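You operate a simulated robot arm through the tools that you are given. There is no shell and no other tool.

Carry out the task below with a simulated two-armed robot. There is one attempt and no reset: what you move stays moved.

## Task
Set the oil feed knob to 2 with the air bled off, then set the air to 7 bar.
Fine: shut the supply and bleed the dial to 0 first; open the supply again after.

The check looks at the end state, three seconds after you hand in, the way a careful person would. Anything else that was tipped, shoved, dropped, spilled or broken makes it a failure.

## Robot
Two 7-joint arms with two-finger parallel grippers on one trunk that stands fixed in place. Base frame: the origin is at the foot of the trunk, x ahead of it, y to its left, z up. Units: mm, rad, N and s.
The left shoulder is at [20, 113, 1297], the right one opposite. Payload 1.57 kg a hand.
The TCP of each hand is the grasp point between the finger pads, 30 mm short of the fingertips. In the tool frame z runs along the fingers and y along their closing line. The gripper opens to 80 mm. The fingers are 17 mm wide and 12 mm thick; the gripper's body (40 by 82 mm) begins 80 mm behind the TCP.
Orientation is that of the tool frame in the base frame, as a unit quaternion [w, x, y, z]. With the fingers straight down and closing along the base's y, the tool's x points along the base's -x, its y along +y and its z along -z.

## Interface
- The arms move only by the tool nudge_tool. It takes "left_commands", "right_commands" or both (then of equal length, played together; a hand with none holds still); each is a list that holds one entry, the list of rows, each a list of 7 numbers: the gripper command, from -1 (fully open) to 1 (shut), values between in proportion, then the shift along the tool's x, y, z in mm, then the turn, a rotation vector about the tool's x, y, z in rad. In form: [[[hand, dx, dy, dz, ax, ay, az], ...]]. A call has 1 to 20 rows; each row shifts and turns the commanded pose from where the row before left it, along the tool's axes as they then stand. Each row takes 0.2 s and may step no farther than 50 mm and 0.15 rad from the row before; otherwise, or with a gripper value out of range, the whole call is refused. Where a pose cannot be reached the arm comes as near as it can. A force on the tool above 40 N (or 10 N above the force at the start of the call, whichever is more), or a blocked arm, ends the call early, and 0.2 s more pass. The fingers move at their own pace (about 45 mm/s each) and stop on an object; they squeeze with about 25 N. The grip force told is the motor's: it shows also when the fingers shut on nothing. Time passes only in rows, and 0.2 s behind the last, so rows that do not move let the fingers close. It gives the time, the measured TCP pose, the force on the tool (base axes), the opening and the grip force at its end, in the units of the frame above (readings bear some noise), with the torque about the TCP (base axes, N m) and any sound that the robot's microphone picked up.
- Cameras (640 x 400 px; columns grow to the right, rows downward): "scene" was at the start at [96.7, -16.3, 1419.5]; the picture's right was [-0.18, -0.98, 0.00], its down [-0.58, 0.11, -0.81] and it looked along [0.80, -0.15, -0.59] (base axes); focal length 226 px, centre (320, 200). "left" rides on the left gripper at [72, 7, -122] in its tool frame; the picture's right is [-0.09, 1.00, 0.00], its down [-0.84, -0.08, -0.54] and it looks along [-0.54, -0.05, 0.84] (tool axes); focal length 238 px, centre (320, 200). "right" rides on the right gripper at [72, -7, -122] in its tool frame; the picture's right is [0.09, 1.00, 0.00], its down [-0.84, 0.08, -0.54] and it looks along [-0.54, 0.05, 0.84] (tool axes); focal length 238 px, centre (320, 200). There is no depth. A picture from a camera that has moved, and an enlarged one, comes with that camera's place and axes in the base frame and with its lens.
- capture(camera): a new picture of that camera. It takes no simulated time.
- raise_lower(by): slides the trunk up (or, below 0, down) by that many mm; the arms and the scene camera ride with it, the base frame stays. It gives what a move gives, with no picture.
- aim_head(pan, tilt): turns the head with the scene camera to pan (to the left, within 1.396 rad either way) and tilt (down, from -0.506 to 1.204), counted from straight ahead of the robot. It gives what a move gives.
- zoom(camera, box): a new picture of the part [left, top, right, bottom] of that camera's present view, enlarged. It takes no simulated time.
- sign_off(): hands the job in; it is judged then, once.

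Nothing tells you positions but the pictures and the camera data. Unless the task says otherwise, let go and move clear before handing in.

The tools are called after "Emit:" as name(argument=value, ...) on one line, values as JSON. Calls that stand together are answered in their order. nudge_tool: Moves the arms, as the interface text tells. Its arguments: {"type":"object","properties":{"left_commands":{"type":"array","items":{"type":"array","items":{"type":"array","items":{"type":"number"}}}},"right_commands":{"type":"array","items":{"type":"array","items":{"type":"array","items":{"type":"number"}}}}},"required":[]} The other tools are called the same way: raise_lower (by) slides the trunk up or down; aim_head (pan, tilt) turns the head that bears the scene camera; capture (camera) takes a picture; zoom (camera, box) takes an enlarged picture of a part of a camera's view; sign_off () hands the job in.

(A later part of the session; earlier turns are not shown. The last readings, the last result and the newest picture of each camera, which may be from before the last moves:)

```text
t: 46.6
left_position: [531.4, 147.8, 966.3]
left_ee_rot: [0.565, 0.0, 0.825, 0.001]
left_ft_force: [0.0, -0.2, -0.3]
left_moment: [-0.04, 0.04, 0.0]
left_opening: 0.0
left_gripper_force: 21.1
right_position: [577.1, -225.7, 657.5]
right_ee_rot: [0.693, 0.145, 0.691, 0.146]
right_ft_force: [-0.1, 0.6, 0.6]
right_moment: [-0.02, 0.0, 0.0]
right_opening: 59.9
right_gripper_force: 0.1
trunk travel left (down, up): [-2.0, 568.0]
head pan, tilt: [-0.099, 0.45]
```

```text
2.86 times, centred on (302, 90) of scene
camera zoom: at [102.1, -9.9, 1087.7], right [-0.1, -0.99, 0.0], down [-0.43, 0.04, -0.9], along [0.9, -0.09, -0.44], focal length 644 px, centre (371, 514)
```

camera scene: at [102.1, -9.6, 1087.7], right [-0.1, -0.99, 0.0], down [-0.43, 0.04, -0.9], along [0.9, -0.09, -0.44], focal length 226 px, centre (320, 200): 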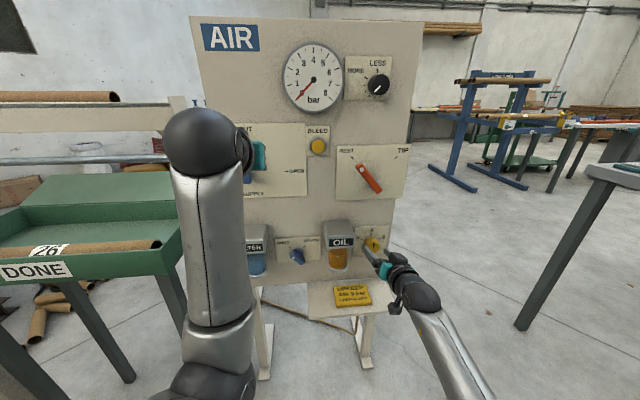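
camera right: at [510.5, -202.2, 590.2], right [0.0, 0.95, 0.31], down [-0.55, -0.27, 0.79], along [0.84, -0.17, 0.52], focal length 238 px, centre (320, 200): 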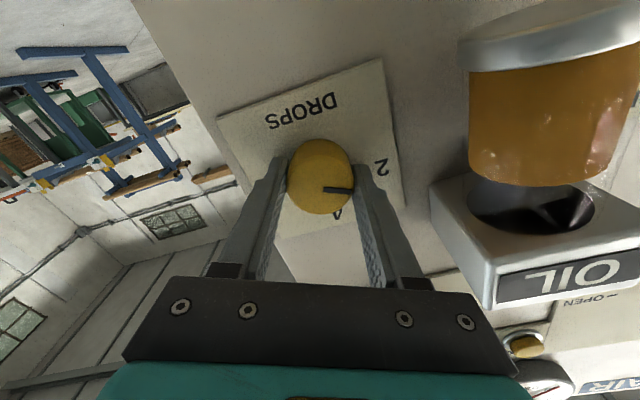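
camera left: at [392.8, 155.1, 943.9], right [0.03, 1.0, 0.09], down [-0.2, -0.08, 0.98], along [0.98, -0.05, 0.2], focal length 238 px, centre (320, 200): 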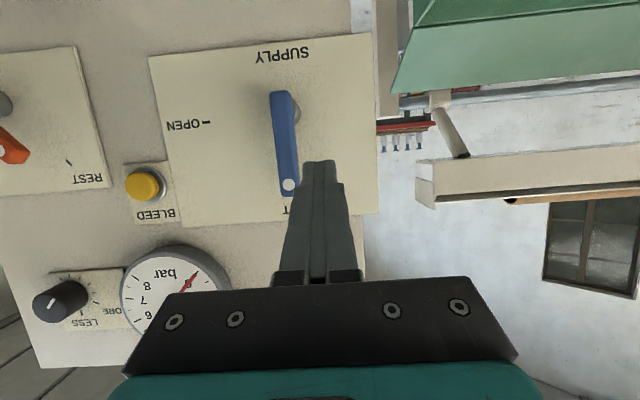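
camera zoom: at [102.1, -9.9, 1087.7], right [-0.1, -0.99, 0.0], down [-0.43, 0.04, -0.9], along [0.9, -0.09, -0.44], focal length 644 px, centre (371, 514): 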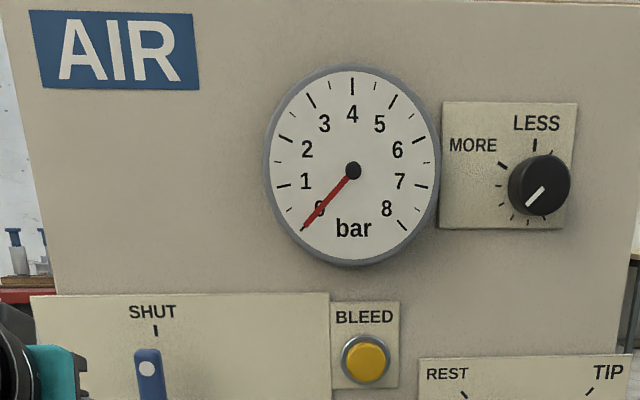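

The gauge still reads 0 and the lever stands at SHUT. The fingers are clear on its left; sliding forward beside it.

Emit:
nudge_tool(left_commands=[[[1, -10.5, 0, 27, 0, 0, 0], [1, -10.5, 0, 27, 0, 0, 0], [1, -10.5, 0, 27, 0, 0, 0]]])

Emit:
capture(camera="left")

Emit:
capture(camera="scene")

```text
t: 47.4
left_position: [616.9, 146.6, 964.2]
left_ee_rot: [0.565, 0.0, 0.825, 0.0]
left_ft_force: [-0.7, -0.1, 0.3]
left_moment: [-0.02, -0.02, -0.01]
left_opening: 0.0
left_gripper_force: 20.9
right_position: [578.0, -226.6, 658.9]
right_ee_rot: [0.693, 0.145, 0.691, 0.145]
right_ft_force: [0.9, 0.1, -0.1]
right_moment: [-0.04, 0.0, 0.01]
right_opening: 60.2
right_gripper_force: 0.1
trunk travel left (down, up): [-2.0, 568.0]
head pan, tilt: [-0.099, 0.45]
```

```text
taken
camera left: at [479.0, 152.8, 942.0], right [0.03, 1.0, 0.09], down [-0.2, -0.08, 0.98], along [0.98, -0.05, 0.2], focal length 238 px, centre (320, 200)
```

left: 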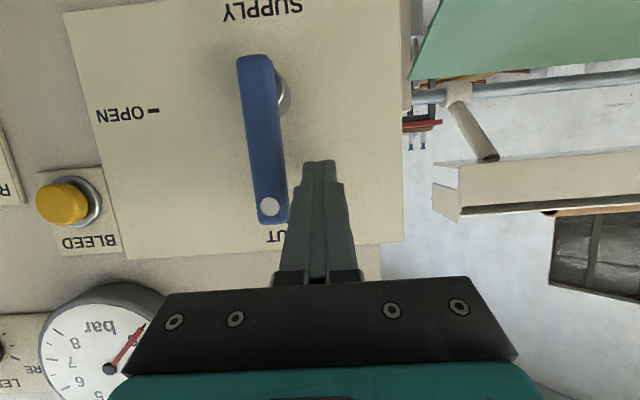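

```text
taken
camera scene: at [102.0, -9.6, 1087.7], right [-0.1, -0.99, 0.0], down [-0.43, 0.04, -0.9], along [0.9, -0.09, -0.44], focal length 226 px, centre (320, 200)
```

scene: 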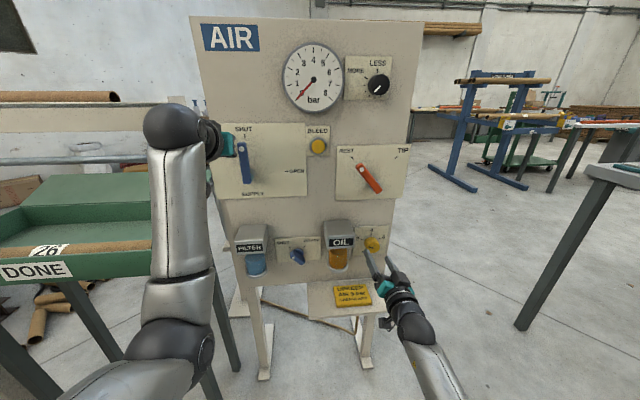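

In position beside the lever. Pushing it clockwise along its arc, first to about 45°.

Emit:
nudge_tool(left_commands=[[[1, -0.9, -9.6, -0.4, 0, 0, 0], [1, -1.6, -8.8, -0.6, 0, 0, 0], [1, -1.6, -8.8, -0.6, 0, 0, 0], [1, 0.6, -8.9, 0.2, 0, 0, 0], [1, 0.6, -8.9, 0.2, 0, 0, 0], [1, 2.7, -8.5, 1.05, 0, 0, 0], [1, 2.7, -8.5, 1.05, 0, 0, 0]]])

Emit:
capture(camera="left")

Emit:
zoom(camera="scene", box=[190, 20, 414, 160])

```text
t: 49.0
left_position: [617.5, 84.5, 962.5]
left_ee_rot: [0.565, 0.0, 0.825, -0.001]
left_ft_force: [0.6, 0.4, -0.2]
left_moment: [0.02, 0.0, 0.01]
left_opening: 0.0
left_gripper_force: 21.5
right_position: [577.5, -226.0, 658.5]
right_ee_rot: [0.693, 0.145, 0.691, 0.146]
right_ft_force: [0.5, -0.3, 0.3]
right_moment: [0.01, 0.01, 0.0]
right_opening: 59.9
right_gripper_force: 0.1
trunk travel left (down, up): [-2.0, 568.0]
head pan, tilt: [-0.099, 0.45]
```

```text
taken
camera left: at [478.5, 91.9, 939.6], right [0.03, 1.0, 0.09], down [-0.2, -0.08, 0.98], along [0.98, -0.05, 0.2], focal length 238 px, centre (320, 200)
```

left: 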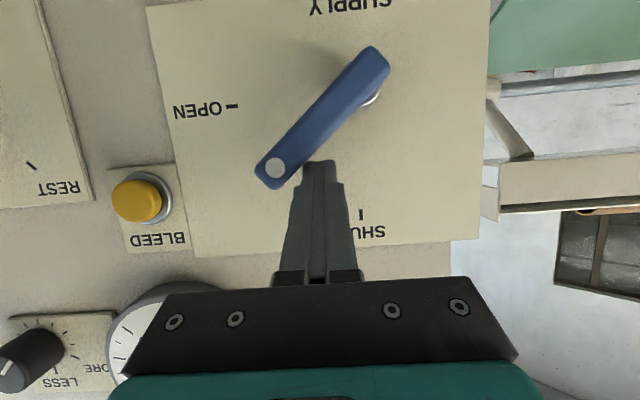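

```text
2.86 times, centred on (302, 90) of scene
camera zoom: at [102.2, -9.6, 1087.7], right [-0.1, -0.99, 0.0], down [-0.43, 0.04, -0.9], along [0.9, -0.09, -0.44], focal length 644 px, centre (371, 514)
```

zoom: 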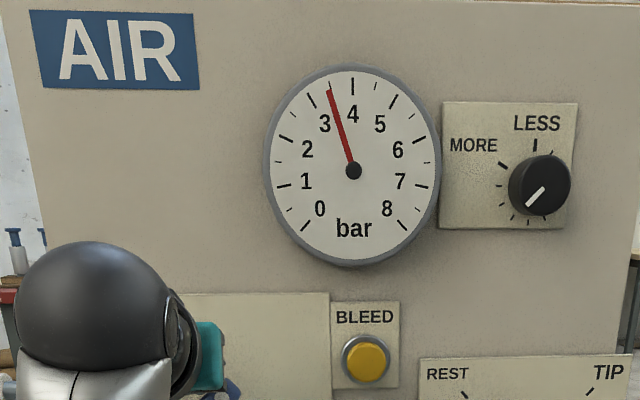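

The gauge is already rising as the valve opens. Continuing to push the lever down to OPEN.

Emit:
nudge_tool(left_commands=[[[1, 5.0, -7.7, 1.95, 0, 0, 0], [1, 5.0, -7.7, 1.95, 0, 0, 0], [1, 6.7, -5.9, 2.6, 0, 0, 0], [1, 6.7, -5.9, 2.6, 0, 0, 0], [1, 7.5, -3.7, 2.9, 0, 0, 0], [1, 7.5, -3.7, 2.9, 0, 0, 0]]])

Emit:
capture(camera="left")

Emit:
zoom(camera="scene", box=[190, 20, 414, 160])

```text
t: 50.4
left_position: [617.4, 52.0, 925.1]
left_ee_rot: [0.57, -0.001, 0.821, 0.0]
left_ft_force: [6.9, 4.4, 15.0]
left_moment: [0.02, -0.34, -0.05]
left_opening: 0.0
left_gripper_force: 21.6
right_position: [577.4, -225.6, 658.1]
right_ee_rot: [0.693, 0.144, 0.691, 0.146]
right_ft_force: [0.3, -0.7, 0.2]
right_moment: [0.01, 0.01, -0.02]
right_opening: 60.1
right_gripper_force: 0.0
trunk travel left (down, up): [-2.0, 568.0]
head pan, tilt: [-0.099, 0.45]
```

```text
taken
camera left: at [479.4, 58.5, 900.5], right [0.03, 1.0, 0.09], down [-0.22, -0.08, 0.97], along [0.98, -0.05, 0.21], focal length 238 px, centre (320, 200)
```

left: 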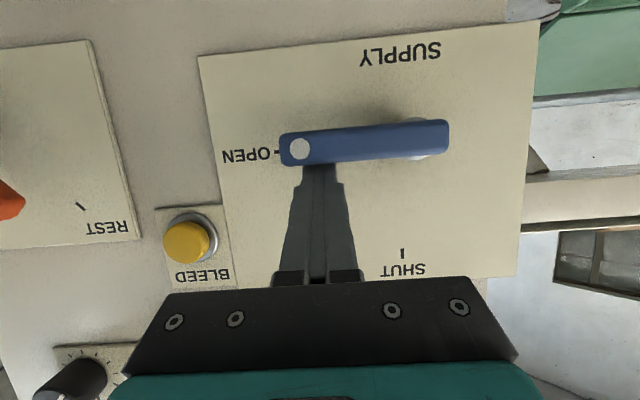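

```text
2.86 times, centred on (302, 90) of scene
camera zoom: at [101.8, -9.3, 1087.9], right [-0.1, -0.99, 0.0], down [-0.43, 0.04, -0.9], along [0.9, -0.09, -0.43], focal length 644 px, centre (371, 514)
```

zoom: 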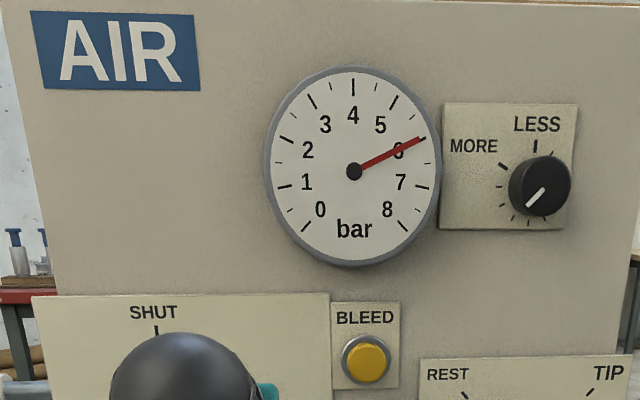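

The lever is at OPEN against its stop and the gauge reads 6 bar again. I'll lift the left hand off the lever and retreat it to the left rear.

Emit:
nudge_tool(left_commands=[[[1, -9.3, 0, -3.6, 0, 0, 0], [1, 10.5, 0, -27, 0, 0, 0], [1, 10.5, 0, -27, 0, 0, 0], [1, 10.5, 15, -27, 0, 0, 0], [1, 0, 30, 0, 0, 0, 0]]])

Emit:
nudge_tool(right_commands=[[[-0.5, 0, 0, -25, 0, 0, 0], [-0.5, -36.6, 16.1, -8, 0, 0, 0], [-0.5, -36.6, 16.1, -8, 0, 0, 0], [-0.5, -36.6, 16.1, 0, 0, 0, 0], [-0.5, -36.6, 16.1, 0, 0, 0, 0]]])

Emit:
capture(camera="scene")

```text
t: 51.6
left_position: [531.7, 92.9, 931.2]
left_ee_rot: [0.564, 0.001, 0.826, 0.0]
left_ft_force: [0.6, 0.0, 0.2]
left_moment: [-0.04, -0.02, -0.01]
left_opening: 0.0
left_gripper_force: 20.9
right_position: [577.9, -225.8, 658.1]
right_ee_rot: [0.693, 0.146, 0.691, 0.146]
right_ft_force: [0.3, -0.3, 1.1]
right_moment: [0.03, 0.01, 0.01]
right_opening: 60.3
right_gripper_force: 0.0
trunk travel left (down, up): [-2.0, 568.0]
head pan, tilt: [-0.099, 0.45]
```

```text
t: 52.8
left_position: [532.6, 94.1, 932.7]
left_ee_rot: [0.564, 0.0, 0.826, 0.0]
left_ft_force: [0.0, 0.4, -1.0]
left_moment: [0.0, 0.0, -0.01]
left_opening: 0.1
left_gripper_force: 21.4
right_position: [535.3, -224.8, 819.2]
right_ee_rot: [0.693, 0.144, 0.691, 0.148]
right_ft_force: [0.3, 0.3, -0.4]
right_moment: [-0.01, -0.01, 0.02]
right_opening: 60.0
right_gripper_force: 0.0
trunk travel left (down, up): [-2.0, 568.0]
head pan, tilt: [-0.099, 0.45]
```

```text
taken
camera scene: at [102.1, -9.8, 1087.7], right [-0.1, -0.99, 0.0], down [-0.43, 0.04, -0.9], along [0.9, -0.09, -0.44], focal length 226 px, centre (320, 200)
```

scene: 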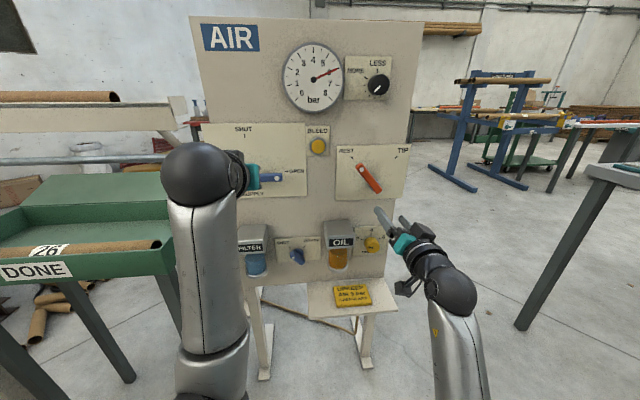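

The right hand is clear at z≈819. Continuing up toward the regulator height.

Emit:
nudge_tool(right_commands=[[[-0.5, -35.7, 20.1, 0, 0, 0, 0], [-0.5, -35.7, 20.1, 0, 0, 0, 0], [-0.5, -35.7, 20.1, 0, 0, 0, 0], [-0.5, -35.7, 20.1, 0, 0, 0, 0], [-0.5, -35.7, 20.1, 0, 0, 0, 0], [-0.5, -35.7, 20.1, 0, 0, 0, 0], [-0.5, -35.7, 20.1, 0, 0, 0, 0]]])

Emit:
capture(camera="right")

Emit:
capture(camera="scene")

```text
t: 54.4
left_position: [532.7, 92.4, 932.2]
left_ee_rot: [0.564, 0.001, 0.825, -0.001]
left_ft_force: [-0.2, 0.1, 1.0]
left_moment: [0.0, 0.02, 0.04]
left_opening: 0.2
left_gripper_force: 21.5
right_position: [520.8, -231.1, 869.6]
right_ee_rot: [0.693, 0.141, 0.691, 0.15]
right_ft_force: [0.1, 0.4, -0.9]
right_moment: [0.05, -0.03, -0.02]
right_opening: 60.1
right_gripper_force: 0.0
right hand out of reach, approached as far as the arm can: row 1, 2, 3, 4, 5, 6, 7
trunk travel left (down, up): [-2.0, 568.0]
head pan, tilt: [-0.099, 0.45]
```

```text
taken
camera right: at [398.7, -209.2, 800.3], right [-0.01, 0.95, 0.32], down [-0.54, -0.27, 0.79], along [0.84, -0.16, 0.52], focal length 238 px, centre (320, 200)
```

right: 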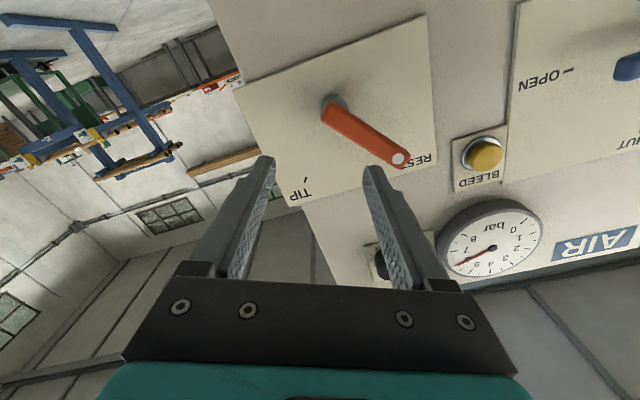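

```text
taken
camera scene: at [102.2, -9.7, 1087.7], right [-0.1, -0.99, 0.0], down [-0.43, 0.04, -0.9], along [0.9, -0.09, -0.44], focal length 226 px, centre (320, 200)
```

scene: 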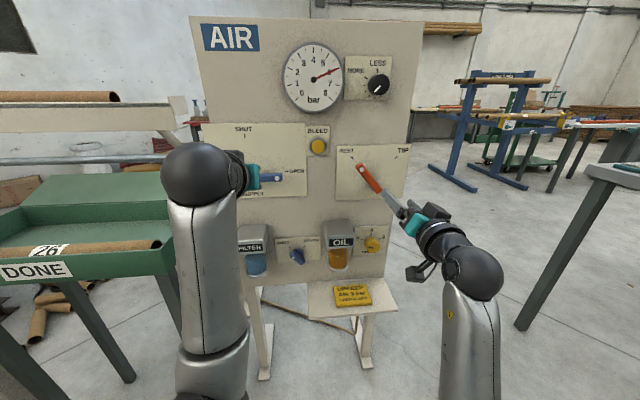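

The arm's posture limits further rise here, so I'll use the trunk: raising it ~235 mm carries the right hand to the regulator's height. Both hands are at x<560, clear of the panel.

Emit:
raise_lower(by=235)

Emit:
aim_head(pan=-0.1, tilt=0.55)

Emit:
capture(camera="right")

Emit:
capture(camera="scene")

```text
t: 56.8
left_position: [532.1, 91.5, 1166.3]
left_ee_rot: [0.564, 0.001, 0.825, -0.001]
left_ft_force: [0.3, -0.1, 0.3]
left_moment: [0.0, -0.03, 0.0]
left_opening: 0.0
left_gripper_force: 21.5
right_position: [521.2, -230.8, 1105.2]
right_ee_rot: [0.693, 0.142, 0.691, 0.15]
right_ft_force: [-0.2, 0.3, 0.8]
right_moment: [0.02, 0.01, 0.02]
right_opening: 60.0
right_gripper_force: 0.1
trunk travel left (down, up): [-237.0, 333.0]
head pan, tilt: [-0.099, 0.45]
```

```text
t: 57.5
left_position: [531.6, 92.3, 1166.6]
left_ee_rot: [0.564, 0.0, 0.826, 0.0]
left_ft_force: [-0.3, -0.6, 0.7]
left_moment: [-0.01, 0.04, -0.02]
left_opening: 0.0
left_gripper_force: 21.0
right_position: [521.3, -231.5, 1104.4]
right_ee_rot: [0.693, 0.141, 0.691, 0.151]
right_ft_force: [0.0, 0.7, -0.8]
right_moment: [0.01, 0.0, 0.0]
right_opening: 59.8
right_gripper_force: 0.1
trunk travel left (down, up): [-237.0, 333.0]
head pan, tilt: [-0.099, 0.55]
```

```text
taken
camera right: at [398.8, -209.1, 1035.2], right [-0.01, 0.95, 0.32], down [-0.54, -0.27, 0.79], along [0.84, -0.16, 0.52], focal length 238 px, centre (320, 200)
```

right: 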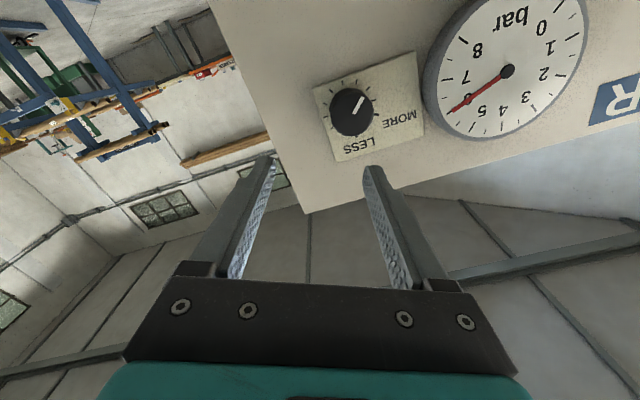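

```text
taken
camera scene: at [100.1, -9.4, 1313.6], right [-0.1, -0.99, 0.0], down [-0.52, 0.05, -0.85], along [0.85, -0.08, -0.52], focal length 226 px, centre (320, 200)
```

scene: 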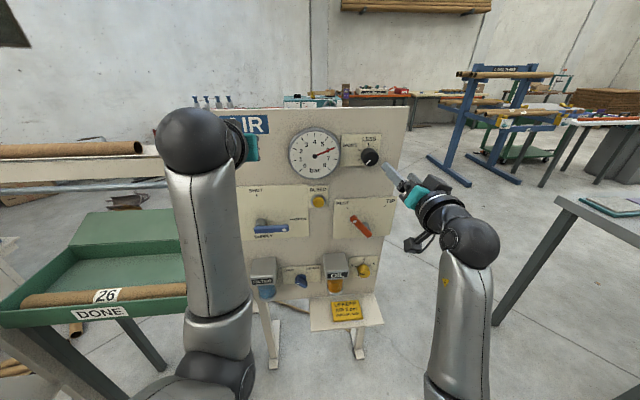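

The right camera and scene camera both see the regulator (about y −193, z 1098) and gauge at 6. I'll align laterally, then approach partway and re-measure.

Emit:
nudge_tool(right_commands=[[[-0.5, 10.2, 16.2, 0, 0.012, -0.005, 0], [-0.5, 10.2, 16.2, 0, 0, 0, 0], [-0.5, 0, 0, 25, 0, 0, 0], [-0.5, 0, 0, 25, 0, 0, 0]]])

Emit:
capture(camera="right")

Emit:
zoom(camera="scene", box=[280, 115, 440, 215])

```text
t: 58.5
left_position: [532.6, 92.7, 1166.7]
left_ee_rot: [0.564, -0.001, 0.825, 0.001]
left_ft_force: [0.3, -0.5, 0.1]
left_moment: [-0.01, 0.03, 0.0]
left_opening: 0.1
left_gripper_force: 21.6
right_position: [520.0, -230.6, 1105.8]
right_ee_rot: [0.693, 0.141, 0.691, 0.15]
right_ft_force: [0.2, 0.2, 0.4]
right_moment: [-0.01, 0.0, 0.01]
right_opening: 60.1
right_gripper_force: 0.0
right hand out of reach, approached as far as the arm can: row 1, 2, 3, 4
trunk travel left (down, up): [-237.0, 333.0]
head pan, tilt: [-0.099, 0.55]
```

```text
taken
camera right: at [398.8, -209.1, 1035.2], right [-0.01, 0.95, 0.32], down [-0.54, -0.27, 0.79], along [0.84, -0.16, 0.52], focal length 238 px, centre (320, 200)
```

right: 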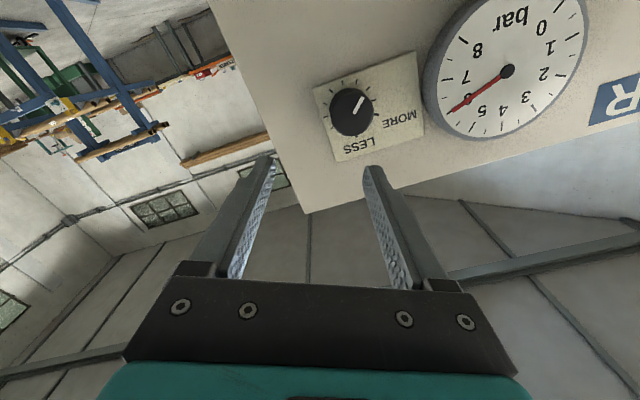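

```text
4.00 times, centred on (360, 165) of scene
camera zoom: at [100.1, -9.4, 1313.6], right [-0.1, -0.99, 0.0], down [-0.52, 0.05, -0.85], along [0.85, -0.08, -0.52], focal length 902 px, centre (160, 340)
```

zoom: 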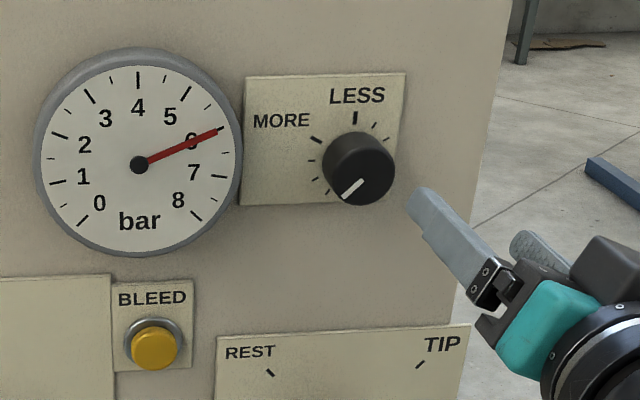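

The arm is pinned at the same posture limit. I'll lower the hand relative to the shoulder (where it worked well before), then raise the trunk to compensate.

Emit:
nudge_tool(right_commands=[[[-0.5, 36.5, -16.3, 4, 0, 0, 0], [-0.5, 36.5, -16.3, 4, 0, 0, 0], [-0.5, 36.5, -16.3, 4, 0, 0, 0], [-0.5, 18, -8, 0, 0, 0, 0]]])

```text
t: 59.5
left_position: [532.6, 92.3, 1166.6]
left_ee_rot: [0.565, 0.0, 0.825, 0.0]
left_ft_force: [0.1, -0.4, 0.1]
left_moment: [0.02, 0.02, 0.01]
left_opening: 0.2
left_gripper_force: 21.5
right_position: [536.9, -233.8, 967.5]
right_ee_rot: [0.694, 0.146, 0.69, 0.145]
right_ft_force: [-0.4, -0.1, -0.3]
right_moment: [-0.02, -0.01, 0.01]
right_opening: 59.8
right_gripper_force: 0.1
trunk travel left (down, up): [-237.0, 333.0]
head pan, tilt: [-0.099, 0.55]
```

It moved freely. Now raising the trunk ~132 mm to bring the hand to z≈1099.

Emit:
raise_lower(by=132)

Emit:
nudge_tool(right_commands=[[[-0.5, 0, 0, 25, 0, 0, 0], [-0.5, 8.3, 18.7, 0, 0, 0, 0], [-0.5, 8.3, 18.7, 0, 0, 0, 0]]])

Emit:
capture(camera="right")

Emit:
capture(camera="scene")

```text
t: 61.1
left_position: [531.9, 91.0, 1299.6]
left_ee_rot: [0.564, 0.0, 0.826, 0.0]
left_ft_force: [-0.6, -0.3, 0.5]
left_moment: [-0.01, 0.04, 0.05]
left_opening: 0.0
left_gripper_force: 21.2
right_position: [536.6, -232.3, 1099.1]
right_ee_rot: [0.693, 0.145, 0.69, 0.146]
right_ft_force: [0.2, 0.2, 0.0]
right_moment: [0.02, -0.01, 0.0]
right_opening: 59.8
right_gripper_force: 0.1
trunk travel left (down, up): [-369.0, 201.0]
head pan, tilt: [-0.099, 0.55]
```

```text
t: 61.9
left_position: [532.3, 91.6, 1298.6]
left_ee_rot: [0.564, 0.0, 0.826, 0.001]
left_ft_force: [0.4, -0.4, 0.2]
left_moment: [0.01, 0.02, 0.02]
left_opening: 0.1
left_gripper_force: 20.7
right_position: [560.7, -202.4, 1096.2]
right_ee_rot: [0.694, 0.144, 0.69, 0.15]
right_ft_force: [-0.5, -0.6, -0.1]
right_moment: [-0.02, 0.01, 0.0]
right_opening: 60.1
right_gripper_force: 0.0
right hand out of reach, approached as far as the arm can: row 3
trunk travel left (down, up): [-369.0, 201.0]
head pan, tilt: [-0.099, 0.55]
```

```text
taken
camera right: at [438.6, -179.2, 1025.9], right [-0.01, 0.95, 0.32], down [-0.55, -0.27, 0.79], along [0.84, -0.17, 0.52], focal length 238 px, centre (320, 200)
```

right: 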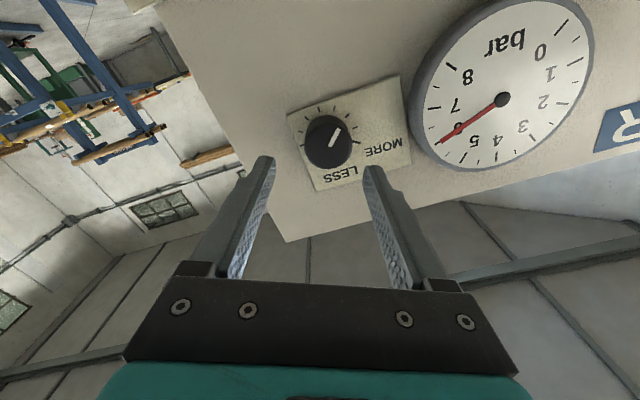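

```text
taken
camera scene: at [100.1, -9.8, 1445.6], right [-0.1, -0.99, 0.0], down [-0.52, 0.05, -0.85], along [0.85, -0.08, -0.52], focal length 226 px, centre (320, 200)
```

scene: 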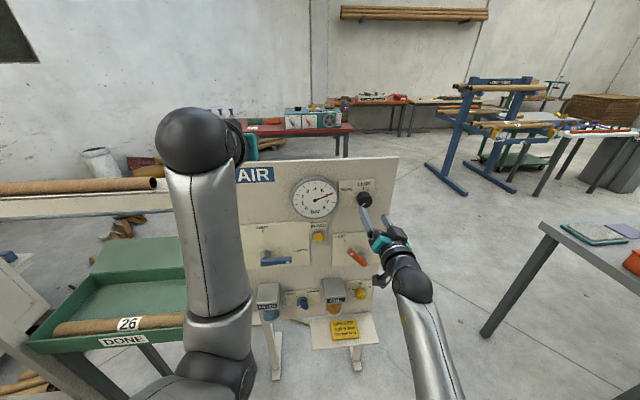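

The inward move needs more roll freedom. I'll roll clockwise ~15° and then re-measure the regulator knob from this camera.

Emit:
nudge_tool(right_commands=[[[-0.5, 0, 0, 0, 0.012, 0, 0.13], [-0.5, 0, 0, 0, 0, 0, 0.13], [-0.5, 3.5, 8, 0, 0, 0, 0]]])

Emit:
zoom(camera="right", box=[240, 60, 440, 210])

Emit:
zoom(camera="scene", box=[280, 160, 424, 250])

```text
t: 62.7
left_position: [532.0, 91.6, 1300.2]
left_ee_rot: [0.564, 0.0, 0.826, 0.0]
left_ft_force: [-0.6, -0.7, 0.1]
left_moment: [-0.03, -0.02, 0.01]
left_opening: 0.0
left_gripper_force: 21.3
right_position: [561.5, -194.7, 1099.9]
right_ee_rot: [0.668, 0.239, 0.666, 0.23]
right_ft_force: [0.6, 0.2, -0.2]
right_moment: [0.0, -0.01, 0.04]
right_opening: 60.0
right_gripper_force: 0.1
trunk travel left (down, up): [-369.0, 201.0]
head pan, tilt: [-0.099, 0.55]
```

```text
2.67 times, centred on (340, 135) of right
camera zoom: at [440.2, -152.9, 1038.3], right [0.01, 0.83, 0.55], down [-0.55, -0.46, 0.7], along [0.84, -0.31, 0.45], focal length 636 px, centre (267, 373)
```

zoom: 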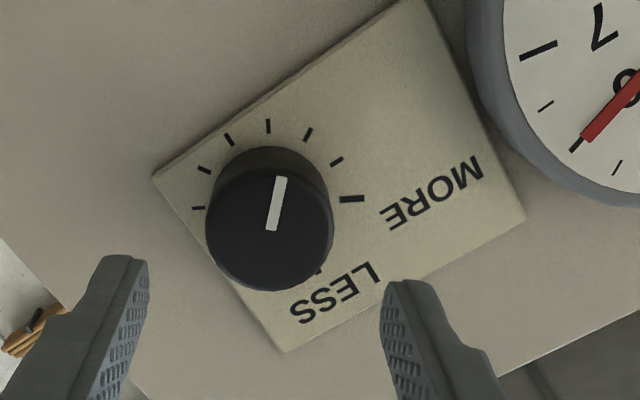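

```text
4.44 times, centred on (352, 205) of scene
camera zoom: at [100.0, -9.3, 1445.6], right [-0.1, -0.99, 0.0], down [-0.52, 0.05, -0.85], along [0.85, -0.08, -0.52], focal length 1002 px, centre (178, 178)
```

zoom: 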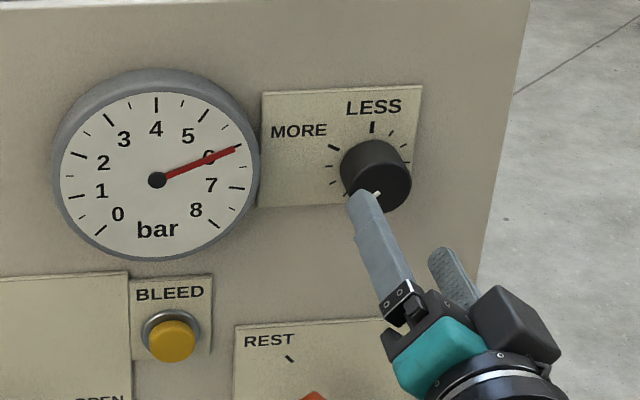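

The regulator front is at about (638, −194, 1098.5) and the hand is aligned with it. Advancing in two stages around the knob.

Emit:
nudge_tool(right_commands=[[[-0.5, 1.5, -0.3, 22, 0, 0, 0], [-0.5, 0, 0, 22, 0, 0, 0]]])

Emit:
capture(camera="right")

Emit:
zoom(camera="scene", box=[280, 160, 424, 250])

```text
t: 63.3
left_position: [532.3, 92.3, 1298.9]
left_ee_rot: [0.565, -0.001, 0.825, 0.001]
left_ft_force: [-0.1, -0.4, -0.2]
left_moment: [0.03, 0.03, -0.01]
left_opening: 0.0
left_gripper_force: 22.0
right_position: [607.4, -195.4, 1094.8]
right_ee_rot: [0.668, 0.239, 0.666, 0.229]
right_ft_force: [0.3, -0.3, 0.0]
right_moment: [0.02, 0.0, -0.01]
right_opening: 59.8
right_gripper_force: 0.0
trunk travel left (down, up): [-369.0, 201.0]
head pan, tilt: [-0.099, 0.55]
```

```text
taken
camera right: at [485.1, -154.0, 1035.2], right [0.01, 0.83, 0.55], down [-0.55, -0.46, 0.7], along [0.84, -0.31, 0.45], focal length 238 px, centre (320, 200)
```

right: 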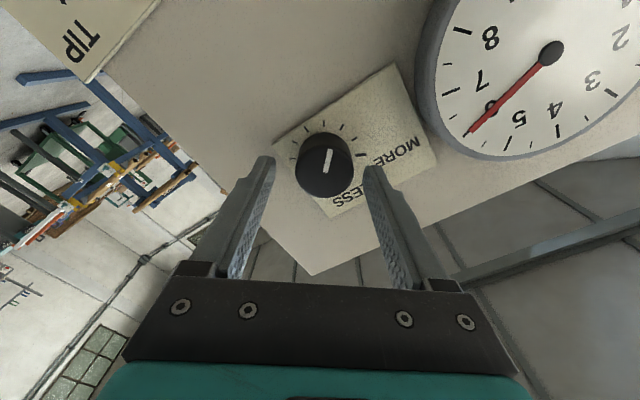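

```text
4.44 times, centred on (352, 205) of scene
camera zoom: at [100.3, -9.5, 1445.6], right [-0.1, -0.99, 0.0], down [-0.52, 0.05, -0.85], along [0.85, -0.08, -0.52], focal length 1002 px, centre (178, 178)
```

zoom: 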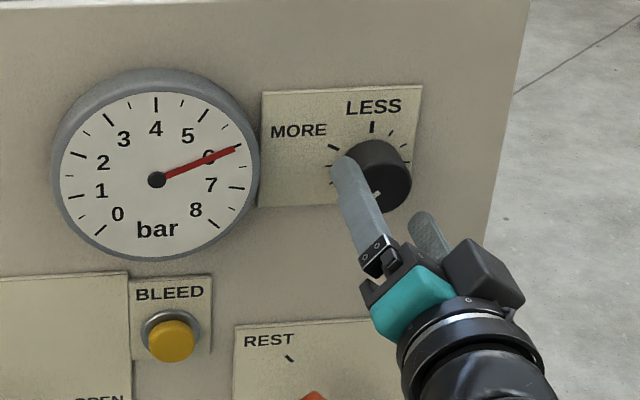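

A small 3–4 mm centring correction is needed; applying it while advancing the final 24 mm.

Emit:
nudge_tool(right_commands=[[[-0.5, -2.6, 3.2, 4, 0, 0, 0], [-0.5, 0, 0, 12, 0, 0, 0], [-0.5, 0, 0, 8, 0, 0, 0]]])

Emit:
capture(camera="right")

Emit:
zoom(camera="scene", box=[280, 160, 424, 250])

```text
t: 64.1
left_position: [532.6, 92.2, 1298.3]
left_ee_rot: [0.564, 0.001, 0.826, 0.0]
left_ft_force: [0.1, 0.4, 0.3]
left_moment: [0.03, 0.01, 0.02]
left_opening: 0.0
left_gripper_force: 21.0
right_position: [627.6, -194.5, 1100.3]
right_ee_rot: [0.668, 0.238, 0.666, 0.23]
right_ft_force: [-0.4, 1.0, -0.4]
right_moment: [0.0, -0.02, 0.0]
right_opening: 60.0
right_gripper_force: 0.0
trunk travel left (down, up): [-369.0, 201.0]
head pan, tilt: [-0.099, 0.55]
```

```text
taken
camera right: at [507.5, -153.1, 1039.9], right [0.01, 0.83, 0.55], down [-0.55, -0.46, 0.7], along [0.84, -0.31, 0.45], focal length 238 px, centre (320, 200)
```

right: 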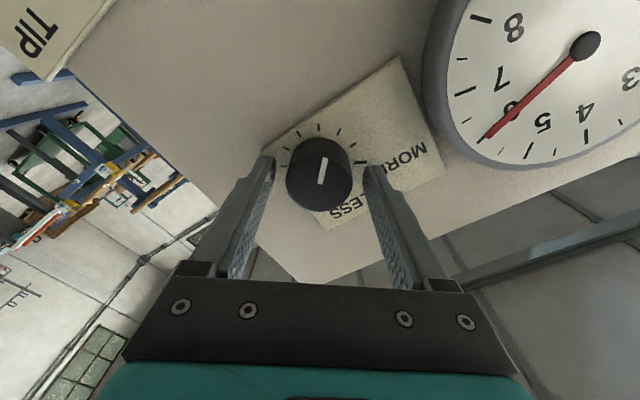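

```text
4.44 times, centred on (352, 205) of scene
camera zoom: at [100.1, -9.4, 1445.6], right [-0.1, -0.99, 0.0], down [-0.52, 0.05, -0.85], along [0.85, -0.08, -0.52], focal length 1002 px, centre (178, 178)
```

zoom: 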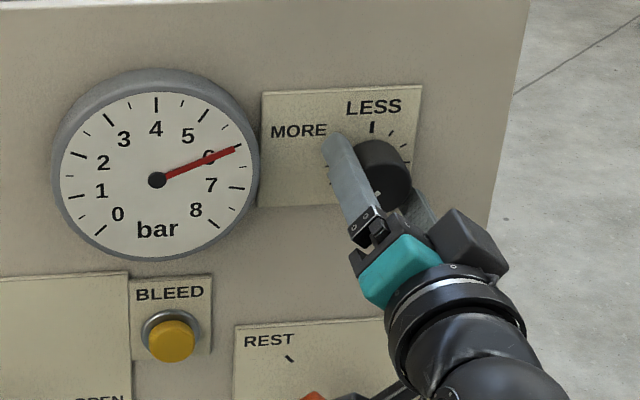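

Centred on the knob; gauge at 6. I'll try to roll ~12° counter-clockwise (fingers open) for more turning range, then close on the knob.

Emit:
nudge_tool(right_commands=[[[-0.5, 0, 0, 3, 0, 0, -0.1], [-0.5, 0, 0, 0, 0, 0, -0.1]]])

Emit:
capture(camera="right")

```text
t: 64.7
left_position: [532.1, 92.7, 1298.3]
left_ee_rot: [0.564, 0.0, 0.826, 0.0]
left_ft_force: [-0.8, -0.4, -1.0]
left_moment: [-0.01, 0.03, 0.07]
left_opening: 0.0
left_gripper_force: 21.5
right_position: [631.6, -195.6, 1100.1]
right_ee_rot: [0.688, 0.169, 0.686, 0.166]
right_ft_force: [0.0, 0.3, -0.6]
right_moment: [-0.01, 0.0, 0.02]
right_opening: 59.9
right_gripper_force: 0.0
trunk travel left (down, up): [-369.0, 201.0]
head pan, tilt: [-0.099, 0.55]
```

```text
taken
camera right: at [511.0, -167.8, 1032.7], right [0.0, 0.93, 0.38], down [-0.55, -0.31, 0.78], along [0.84, -0.21, 0.5], focal length 238 px, centre (320, 200)
```

right: 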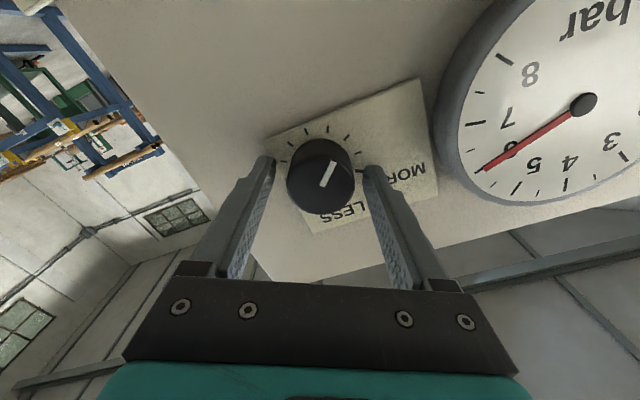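

Rolled to ~27°, still centred. Closing on the regulator knob.

Emit:
nudge_tool(right_commands=[[[1, 0, 0, 0, 0, 0, 0], [1, 0, 0, 0, 0, 0, 0], [1, 0, 0, 0, 0, 0, 0]]])

Emit:
zoom(camera="scene", box=[280, 160, 424, 250])

```text
t: 65.5
left_position: [531.9, 92.3, 1298.7]
left_ee_rot: [0.565, 0.0, 0.825, 0.0]
left_ft_force: [0.1, -0.1, 0.1]
left_moment: [0.04, -0.01, -0.03]
left_opening: 0.1
left_gripper_force: 21.3
right_position: [632.8, -195.7, 1100.1]
right_ee_rot: [0.688, 0.168, 0.686, 0.167]
right_ft_force: [0.7, 0.4, -0.5]
right_moment: [0.03, -0.1, 0.21]
right_opening: 40.7
right_gripper_force: 30.0
trunk travel left (down, up): [-369.0, 201.0]
head pan, tilt: [-0.099, 0.55]
```

```text
4.44 times, centred on (352, 205) of scene
camera zoom: at [100.1, -9.3, 1445.6], right [-0.1, -0.99, 0.0], down [-0.52, 0.05, -0.85], along [0.85, -0.08, -0.52], focal length 1002 px, centre (178, 178)
```

zoom: 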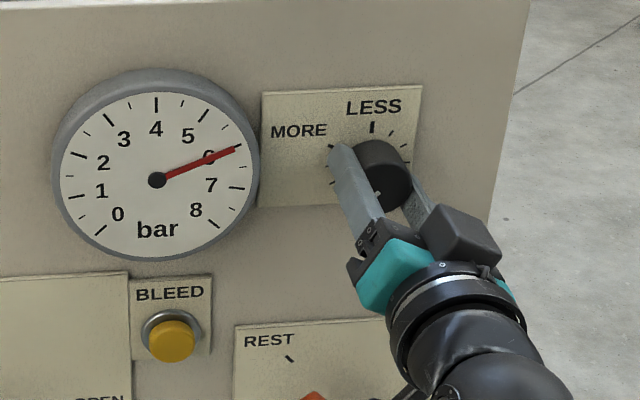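

Gripped with almost no side load. Turning clockwise (toward MORE) by ~11° and checking the gauge.

Emit:
nudge_tool(right_commands=[[[1, 0, 0, 0, 0, 0, 0.07], [1, 0, 0, 0, 0, 0, 0.07], [1, 0, 0, 0, 0, 0, 0.06], [1, 0, 0, 0, 0, 0, 0]]])

Emit:
zoom(camera="scene", box=[280, 160, 424, 250])

Emit:
capture(camera="right")

```text
t: 66.5
left_position: [532.6, 92.9, 1299.6]
left_ee_rot: [0.564, 0.0, 0.826, 0.0]
left_ft_force: [-0.9, 0.2, 0.5]
left_moment: [0.02, 0.0, 0.03]
left_opening: 0.0
left_gripper_force: 21.1
right_position: [633.1, -194.4, 1100.6]
right_ee_rot: [0.667, 0.24, 0.667, 0.23]
right_ft_force: [-2.9, -3.9, -3.7]
right_moment: [0.04, -0.03, 1.52]
right_opening: 40.7
right_gripper_force: 44.4
trunk travel left (down, up): [-369.0, 201.0]
head pan, tilt: [-0.099, 0.55]
```

```text
4.44 times, centred on (352, 205) of scene
camera zoom: at [100.0, -10.1, 1445.6], right [-0.1, -0.99, 0.0], down [-0.52, 0.05, -0.85], along [0.85, -0.08, -0.52], focal length 1002 px, centre (178, 178)
```

zoom: 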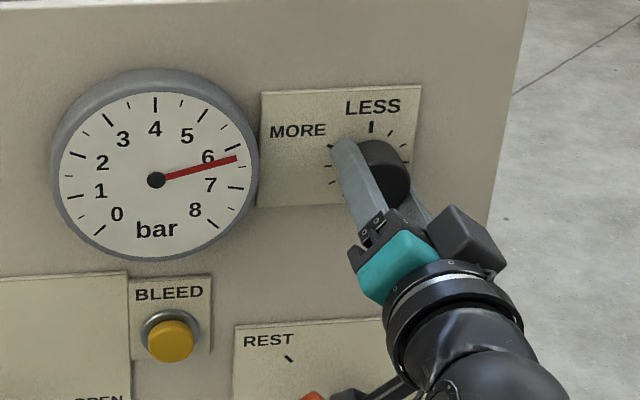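

```text
taken
camera right: at [510.7, -153.4, 1040.0], right [0.01, 0.83, 0.55], down [-0.54, -0.46, 0.7], along [0.84, -0.31, 0.45], focal length 238 px, centre (320, 200)
```

right: 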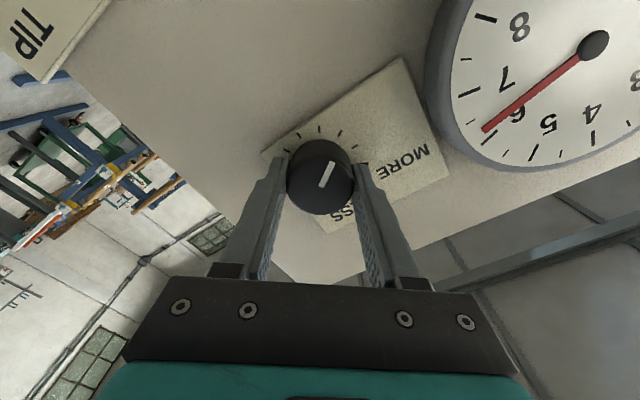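

The gauge moved up to about 6.3: roughly 37° per bar. Turning another ~17°.

Emit:
nudge_tool(right_commands=[[[1, 0, 0, 0, 0, 0, 0.075], [1, 0, 0, 0, 0, 0, 0.075], [1, 0, 0, 0, 0, 0, 0.075], [1, 0, 0, 0, 0, 0, 0.075], [1, 0, 0, 0, 0, 0, 0]]])

Emit:
zoom(camera="scene", box=[280, 165, 360, 225])

Emit:
capture(camera="right")

```text
t: 67.7
left_position: [532.3, 92.8, 1298.6]
left_ee_rot: [0.564, 0.0, 0.826, 0.0]
left_ft_force: [0.2, -0.6, -1.0]
left_moment: [-0.03, 0.01, 0.03]
left_opening: 0.1
left_gripper_force: 21.6
right_position: [632.6, -195.9, 1099.4]
right_ee_rot: [0.626, 0.336, 0.623, 0.328]
right_ft_force: [-0.2, -1.7, -6.4]
right_moment: [0.01, -0.63, 0.65]
right_opening: 40.4
right_gripper_force: 44.9
trunk travel left (down, up): [-369.0, 201.0]
head pan, tilt: [-0.099, 0.55]
```

```text
6.67 times, centred on (320, 195) of scene
camera zoom: at [100.6, -10.1, 1445.5], right [-0.1, -0.99, 0.0], down [-0.52, 0.05, -0.85], along [0.85, -0.08, -0.52], focal length 1503 px, centre (320, 233)
```

zoom: 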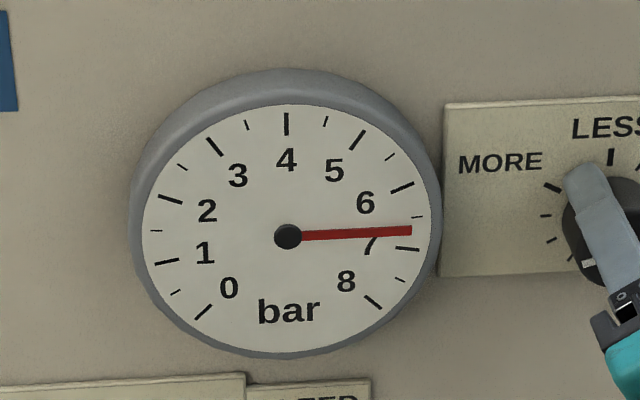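

```text
taken
camera right: at [511.1, -137.4, 1054.1], right [0.01, 0.63, 0.77], down [-0.55, -0.64, 0.53], along [0.84, -0.43, 0.34], focal length 238 px, centre (320, 200)
```

right: 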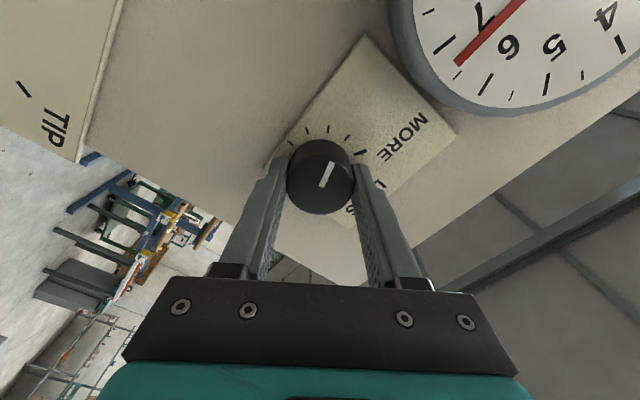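

The gauge reads about 6.7. Turning ~8° more, then fine-tuning.

Emit:
nudge_tool(right_commands=[[[1, 0, 0, 0, 0, 0, 0.05], [1, 0, 0, 0, 0, 0, 0.05], [1, 0, 0, 0, 0, 0, 0.05], [1, 0, 0, 0, 0, 0, 0], [1, 0, 0, 0, 0, 0, 0]]])

Emit:
zoom(camera="scene", box=[290, 170, 350, 220])

```text
t: 68.9
left_position: [532.0, 91.6, 1299.6]
left_ee_rot: [0.564, 0.0, 0.826, 0.0]
left_ft_force: [-0.3, -0.1, -0.2]
left_moment: [0.0, -0.03, 0.0]
left_opening: 0.4
left_gripper_force: 21.6
right_position: [632.9, -195.7, 1099.6]
right_ee_rot: [0.599, 0.382, 0.596, 0.374]
right_ft_force: [-7.0, -4.6, -8.3]
right_moment: [0.03, -0.39, 0.84]
right_opening: 40.6
right_gripper_force: 44.9
trunk travel left (down, up): [-369.0, 201.0]
head pan, tilt: [-0.099, 0.55]
```

```text
8.00 times, centred on (320, 195) of scene
camera zoom: at [99.9, -10.4, 1445.6], right [-0.1, -0.99, 0.0], down [-0.52, 0.05, -0.85], along [0.85, -0.08, -0.52], focal length 1804 px, centre (320, 240)
```

zoom: 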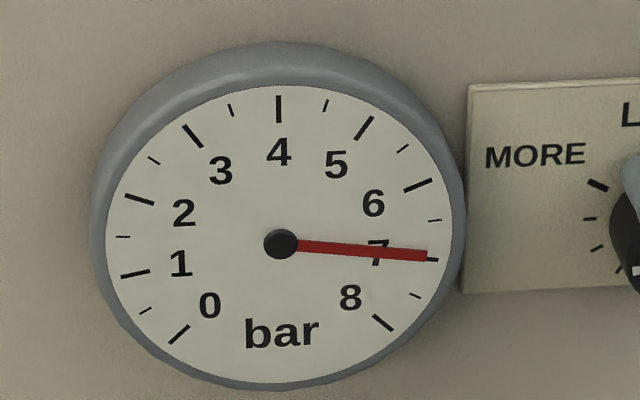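

The needle is almost on 7. A closer zoom to judge the remainder.

Emit:
zoom(camera="scene", box=[310, 185, 342, 215])

Emit:
capture(camera="right")

```text
13.33 times, centred on (326, 200) of scene
camera zoom: at [99.9, -10.4, 1445.6], right [-0.1, -0.99, 0.0], down [-0.52, 0.05, -0.85], along [0.85, -0.08, -0.52], focal length 3007 px, centre (240, 200)
```

zoom: 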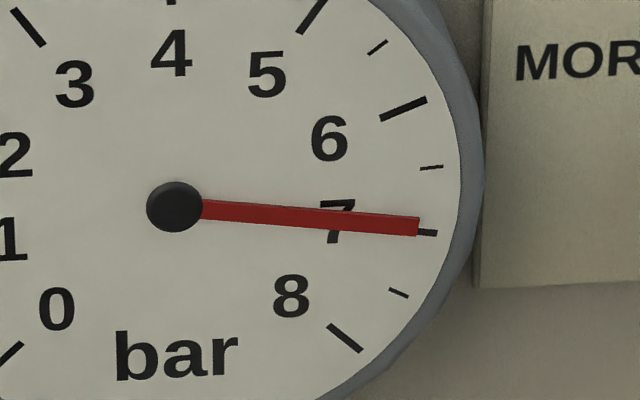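

```text
taken
camera right: at [511.1, -131.3, 1063.1], right [0.01, 0.51, 0.86], down [-0.55, -0.72, 0.43], along [0.84, -0.48, 0.27], focal length 238 px, centre (320, 200)
```

right: 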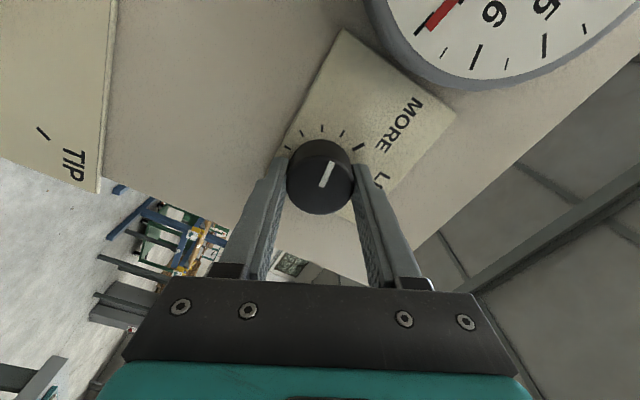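

The needle reads about 6.94. A tiny further turn of ~2°.

Emit:
nudge_tool(right_commands=[[[1, 0, 0, 0, 0, 0, 0.02], [1, 0, 0, 0, 0, 0, 0.018], [1, 0, 0, 0, 0, 0, 0], [1, 0, 0, 0, 0, 0, 0]]])

Emit:
zoom(camera="scene", box=[310, 185, 342, 215])

```text
t: 69.9
left_position: [533.1, 90.8, 1299.3]
left_ee_rot: [0.564, 0.0, 0.826, 0.001]
left_ft_force: [0.1, -0.8, -0.1]
left_moment: [-0.02, -0.01, -0.01]
left_opening: 0.2
left_gripper_force: 21.3
right_position: [632.3, -194.9, 1099.5]
right_ee_rot: [0.593, 0.392, 0.588, 0.385]
right_ft_force: [-1.5, -4.6, -7.2]
right_moment: [0.0, -0.48, 0.8]
right_opening: 40.6
right_gripper_force: 44.9
trunk travel left (down, up): [-369.0, 201.0]
head pan, tilt: [-0.099, 0.55]
```

```text
13.33 times, centred on (326, 200) of scene
camera zoom: at [100.7, -10.3, 1445.5], right [-0.1, -0.99, 0.0], down [-0.52, 0.05, -0.85], along [0.85, -0.08, -0.52], focal length 3007 px, centre (240, 200)
```

zoom: 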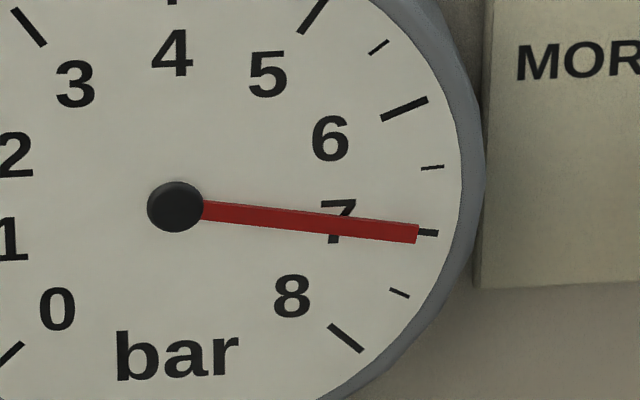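

The needle is exactly on 7. Releasing the knob and backing straight off.

Emit:
nudge_tool(right_commands=[[[-0.5, 0, 0, 0, 0, 0, 0], [-0.5, 0, 0, 0, 0, 0, 0], [-0.5, 0, 0, 0, 0, 0, 0]]])

Emit:
zoom(camera="scene", box=[310, 185, 342, 215])

Emit:
capture(camera="right")

```text
t: 70.7
left_position: [533.5, 92.1, 1298.8]
left_ee_rot: [0.564, -0.001, 0.826, 0.001]
left_ft_force: [-0.3, 0.5, -0.3]
left_moment: [-0.01, -0.01, 0.0]
left_opening: 0.2
left_gripper_force: 21.1
right_position: [633.3, -193.8, 1100.9]
right_ee_rot: [0.593, 0.393, 0.588, 0.385]
right_ft_force: [-1.1, 0.2, -0.4]
right_moment: [0.0, -0.02, 0.0]
right_opening: 60.1
right_gripper_force: 0.0
trunk travel left (down, up): [-369.0, 201.0]
head pan, tilt: [-0.099, 0.55]
```

```text
13.33 times, centred on (326, 200) of scene
camera zoom: at [100.1, -9.5, 1445.6], right [-0.1, -0.99, 0.0], down [-0.52, 0.05, -0.85], along [0.85, -0.08, -0.52], focal length 3007 px, centre (240, 200)
```

zoom: 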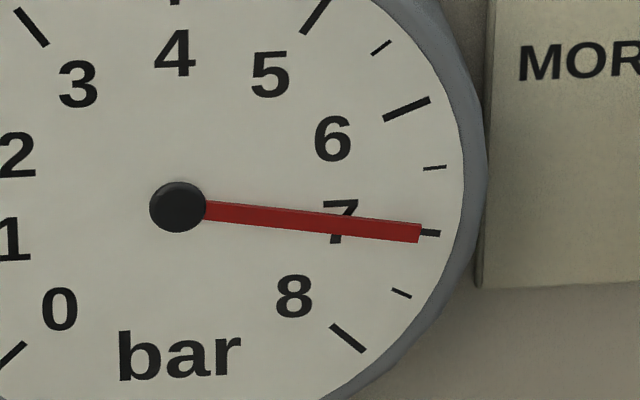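

```text
taken
camera right: at [510.9, -129.5, 1065.9], right [0.01, 0.48, 0.88], down [-0.55, -0.73, 0.4], along [0.83, -0.49, 0.26], focal length 238 px, centre (320, 200)
```

right: 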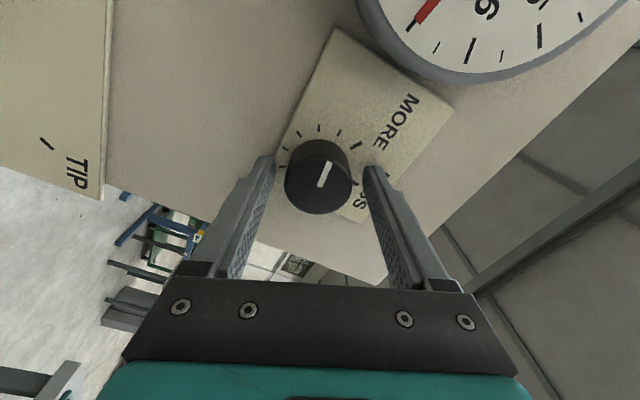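

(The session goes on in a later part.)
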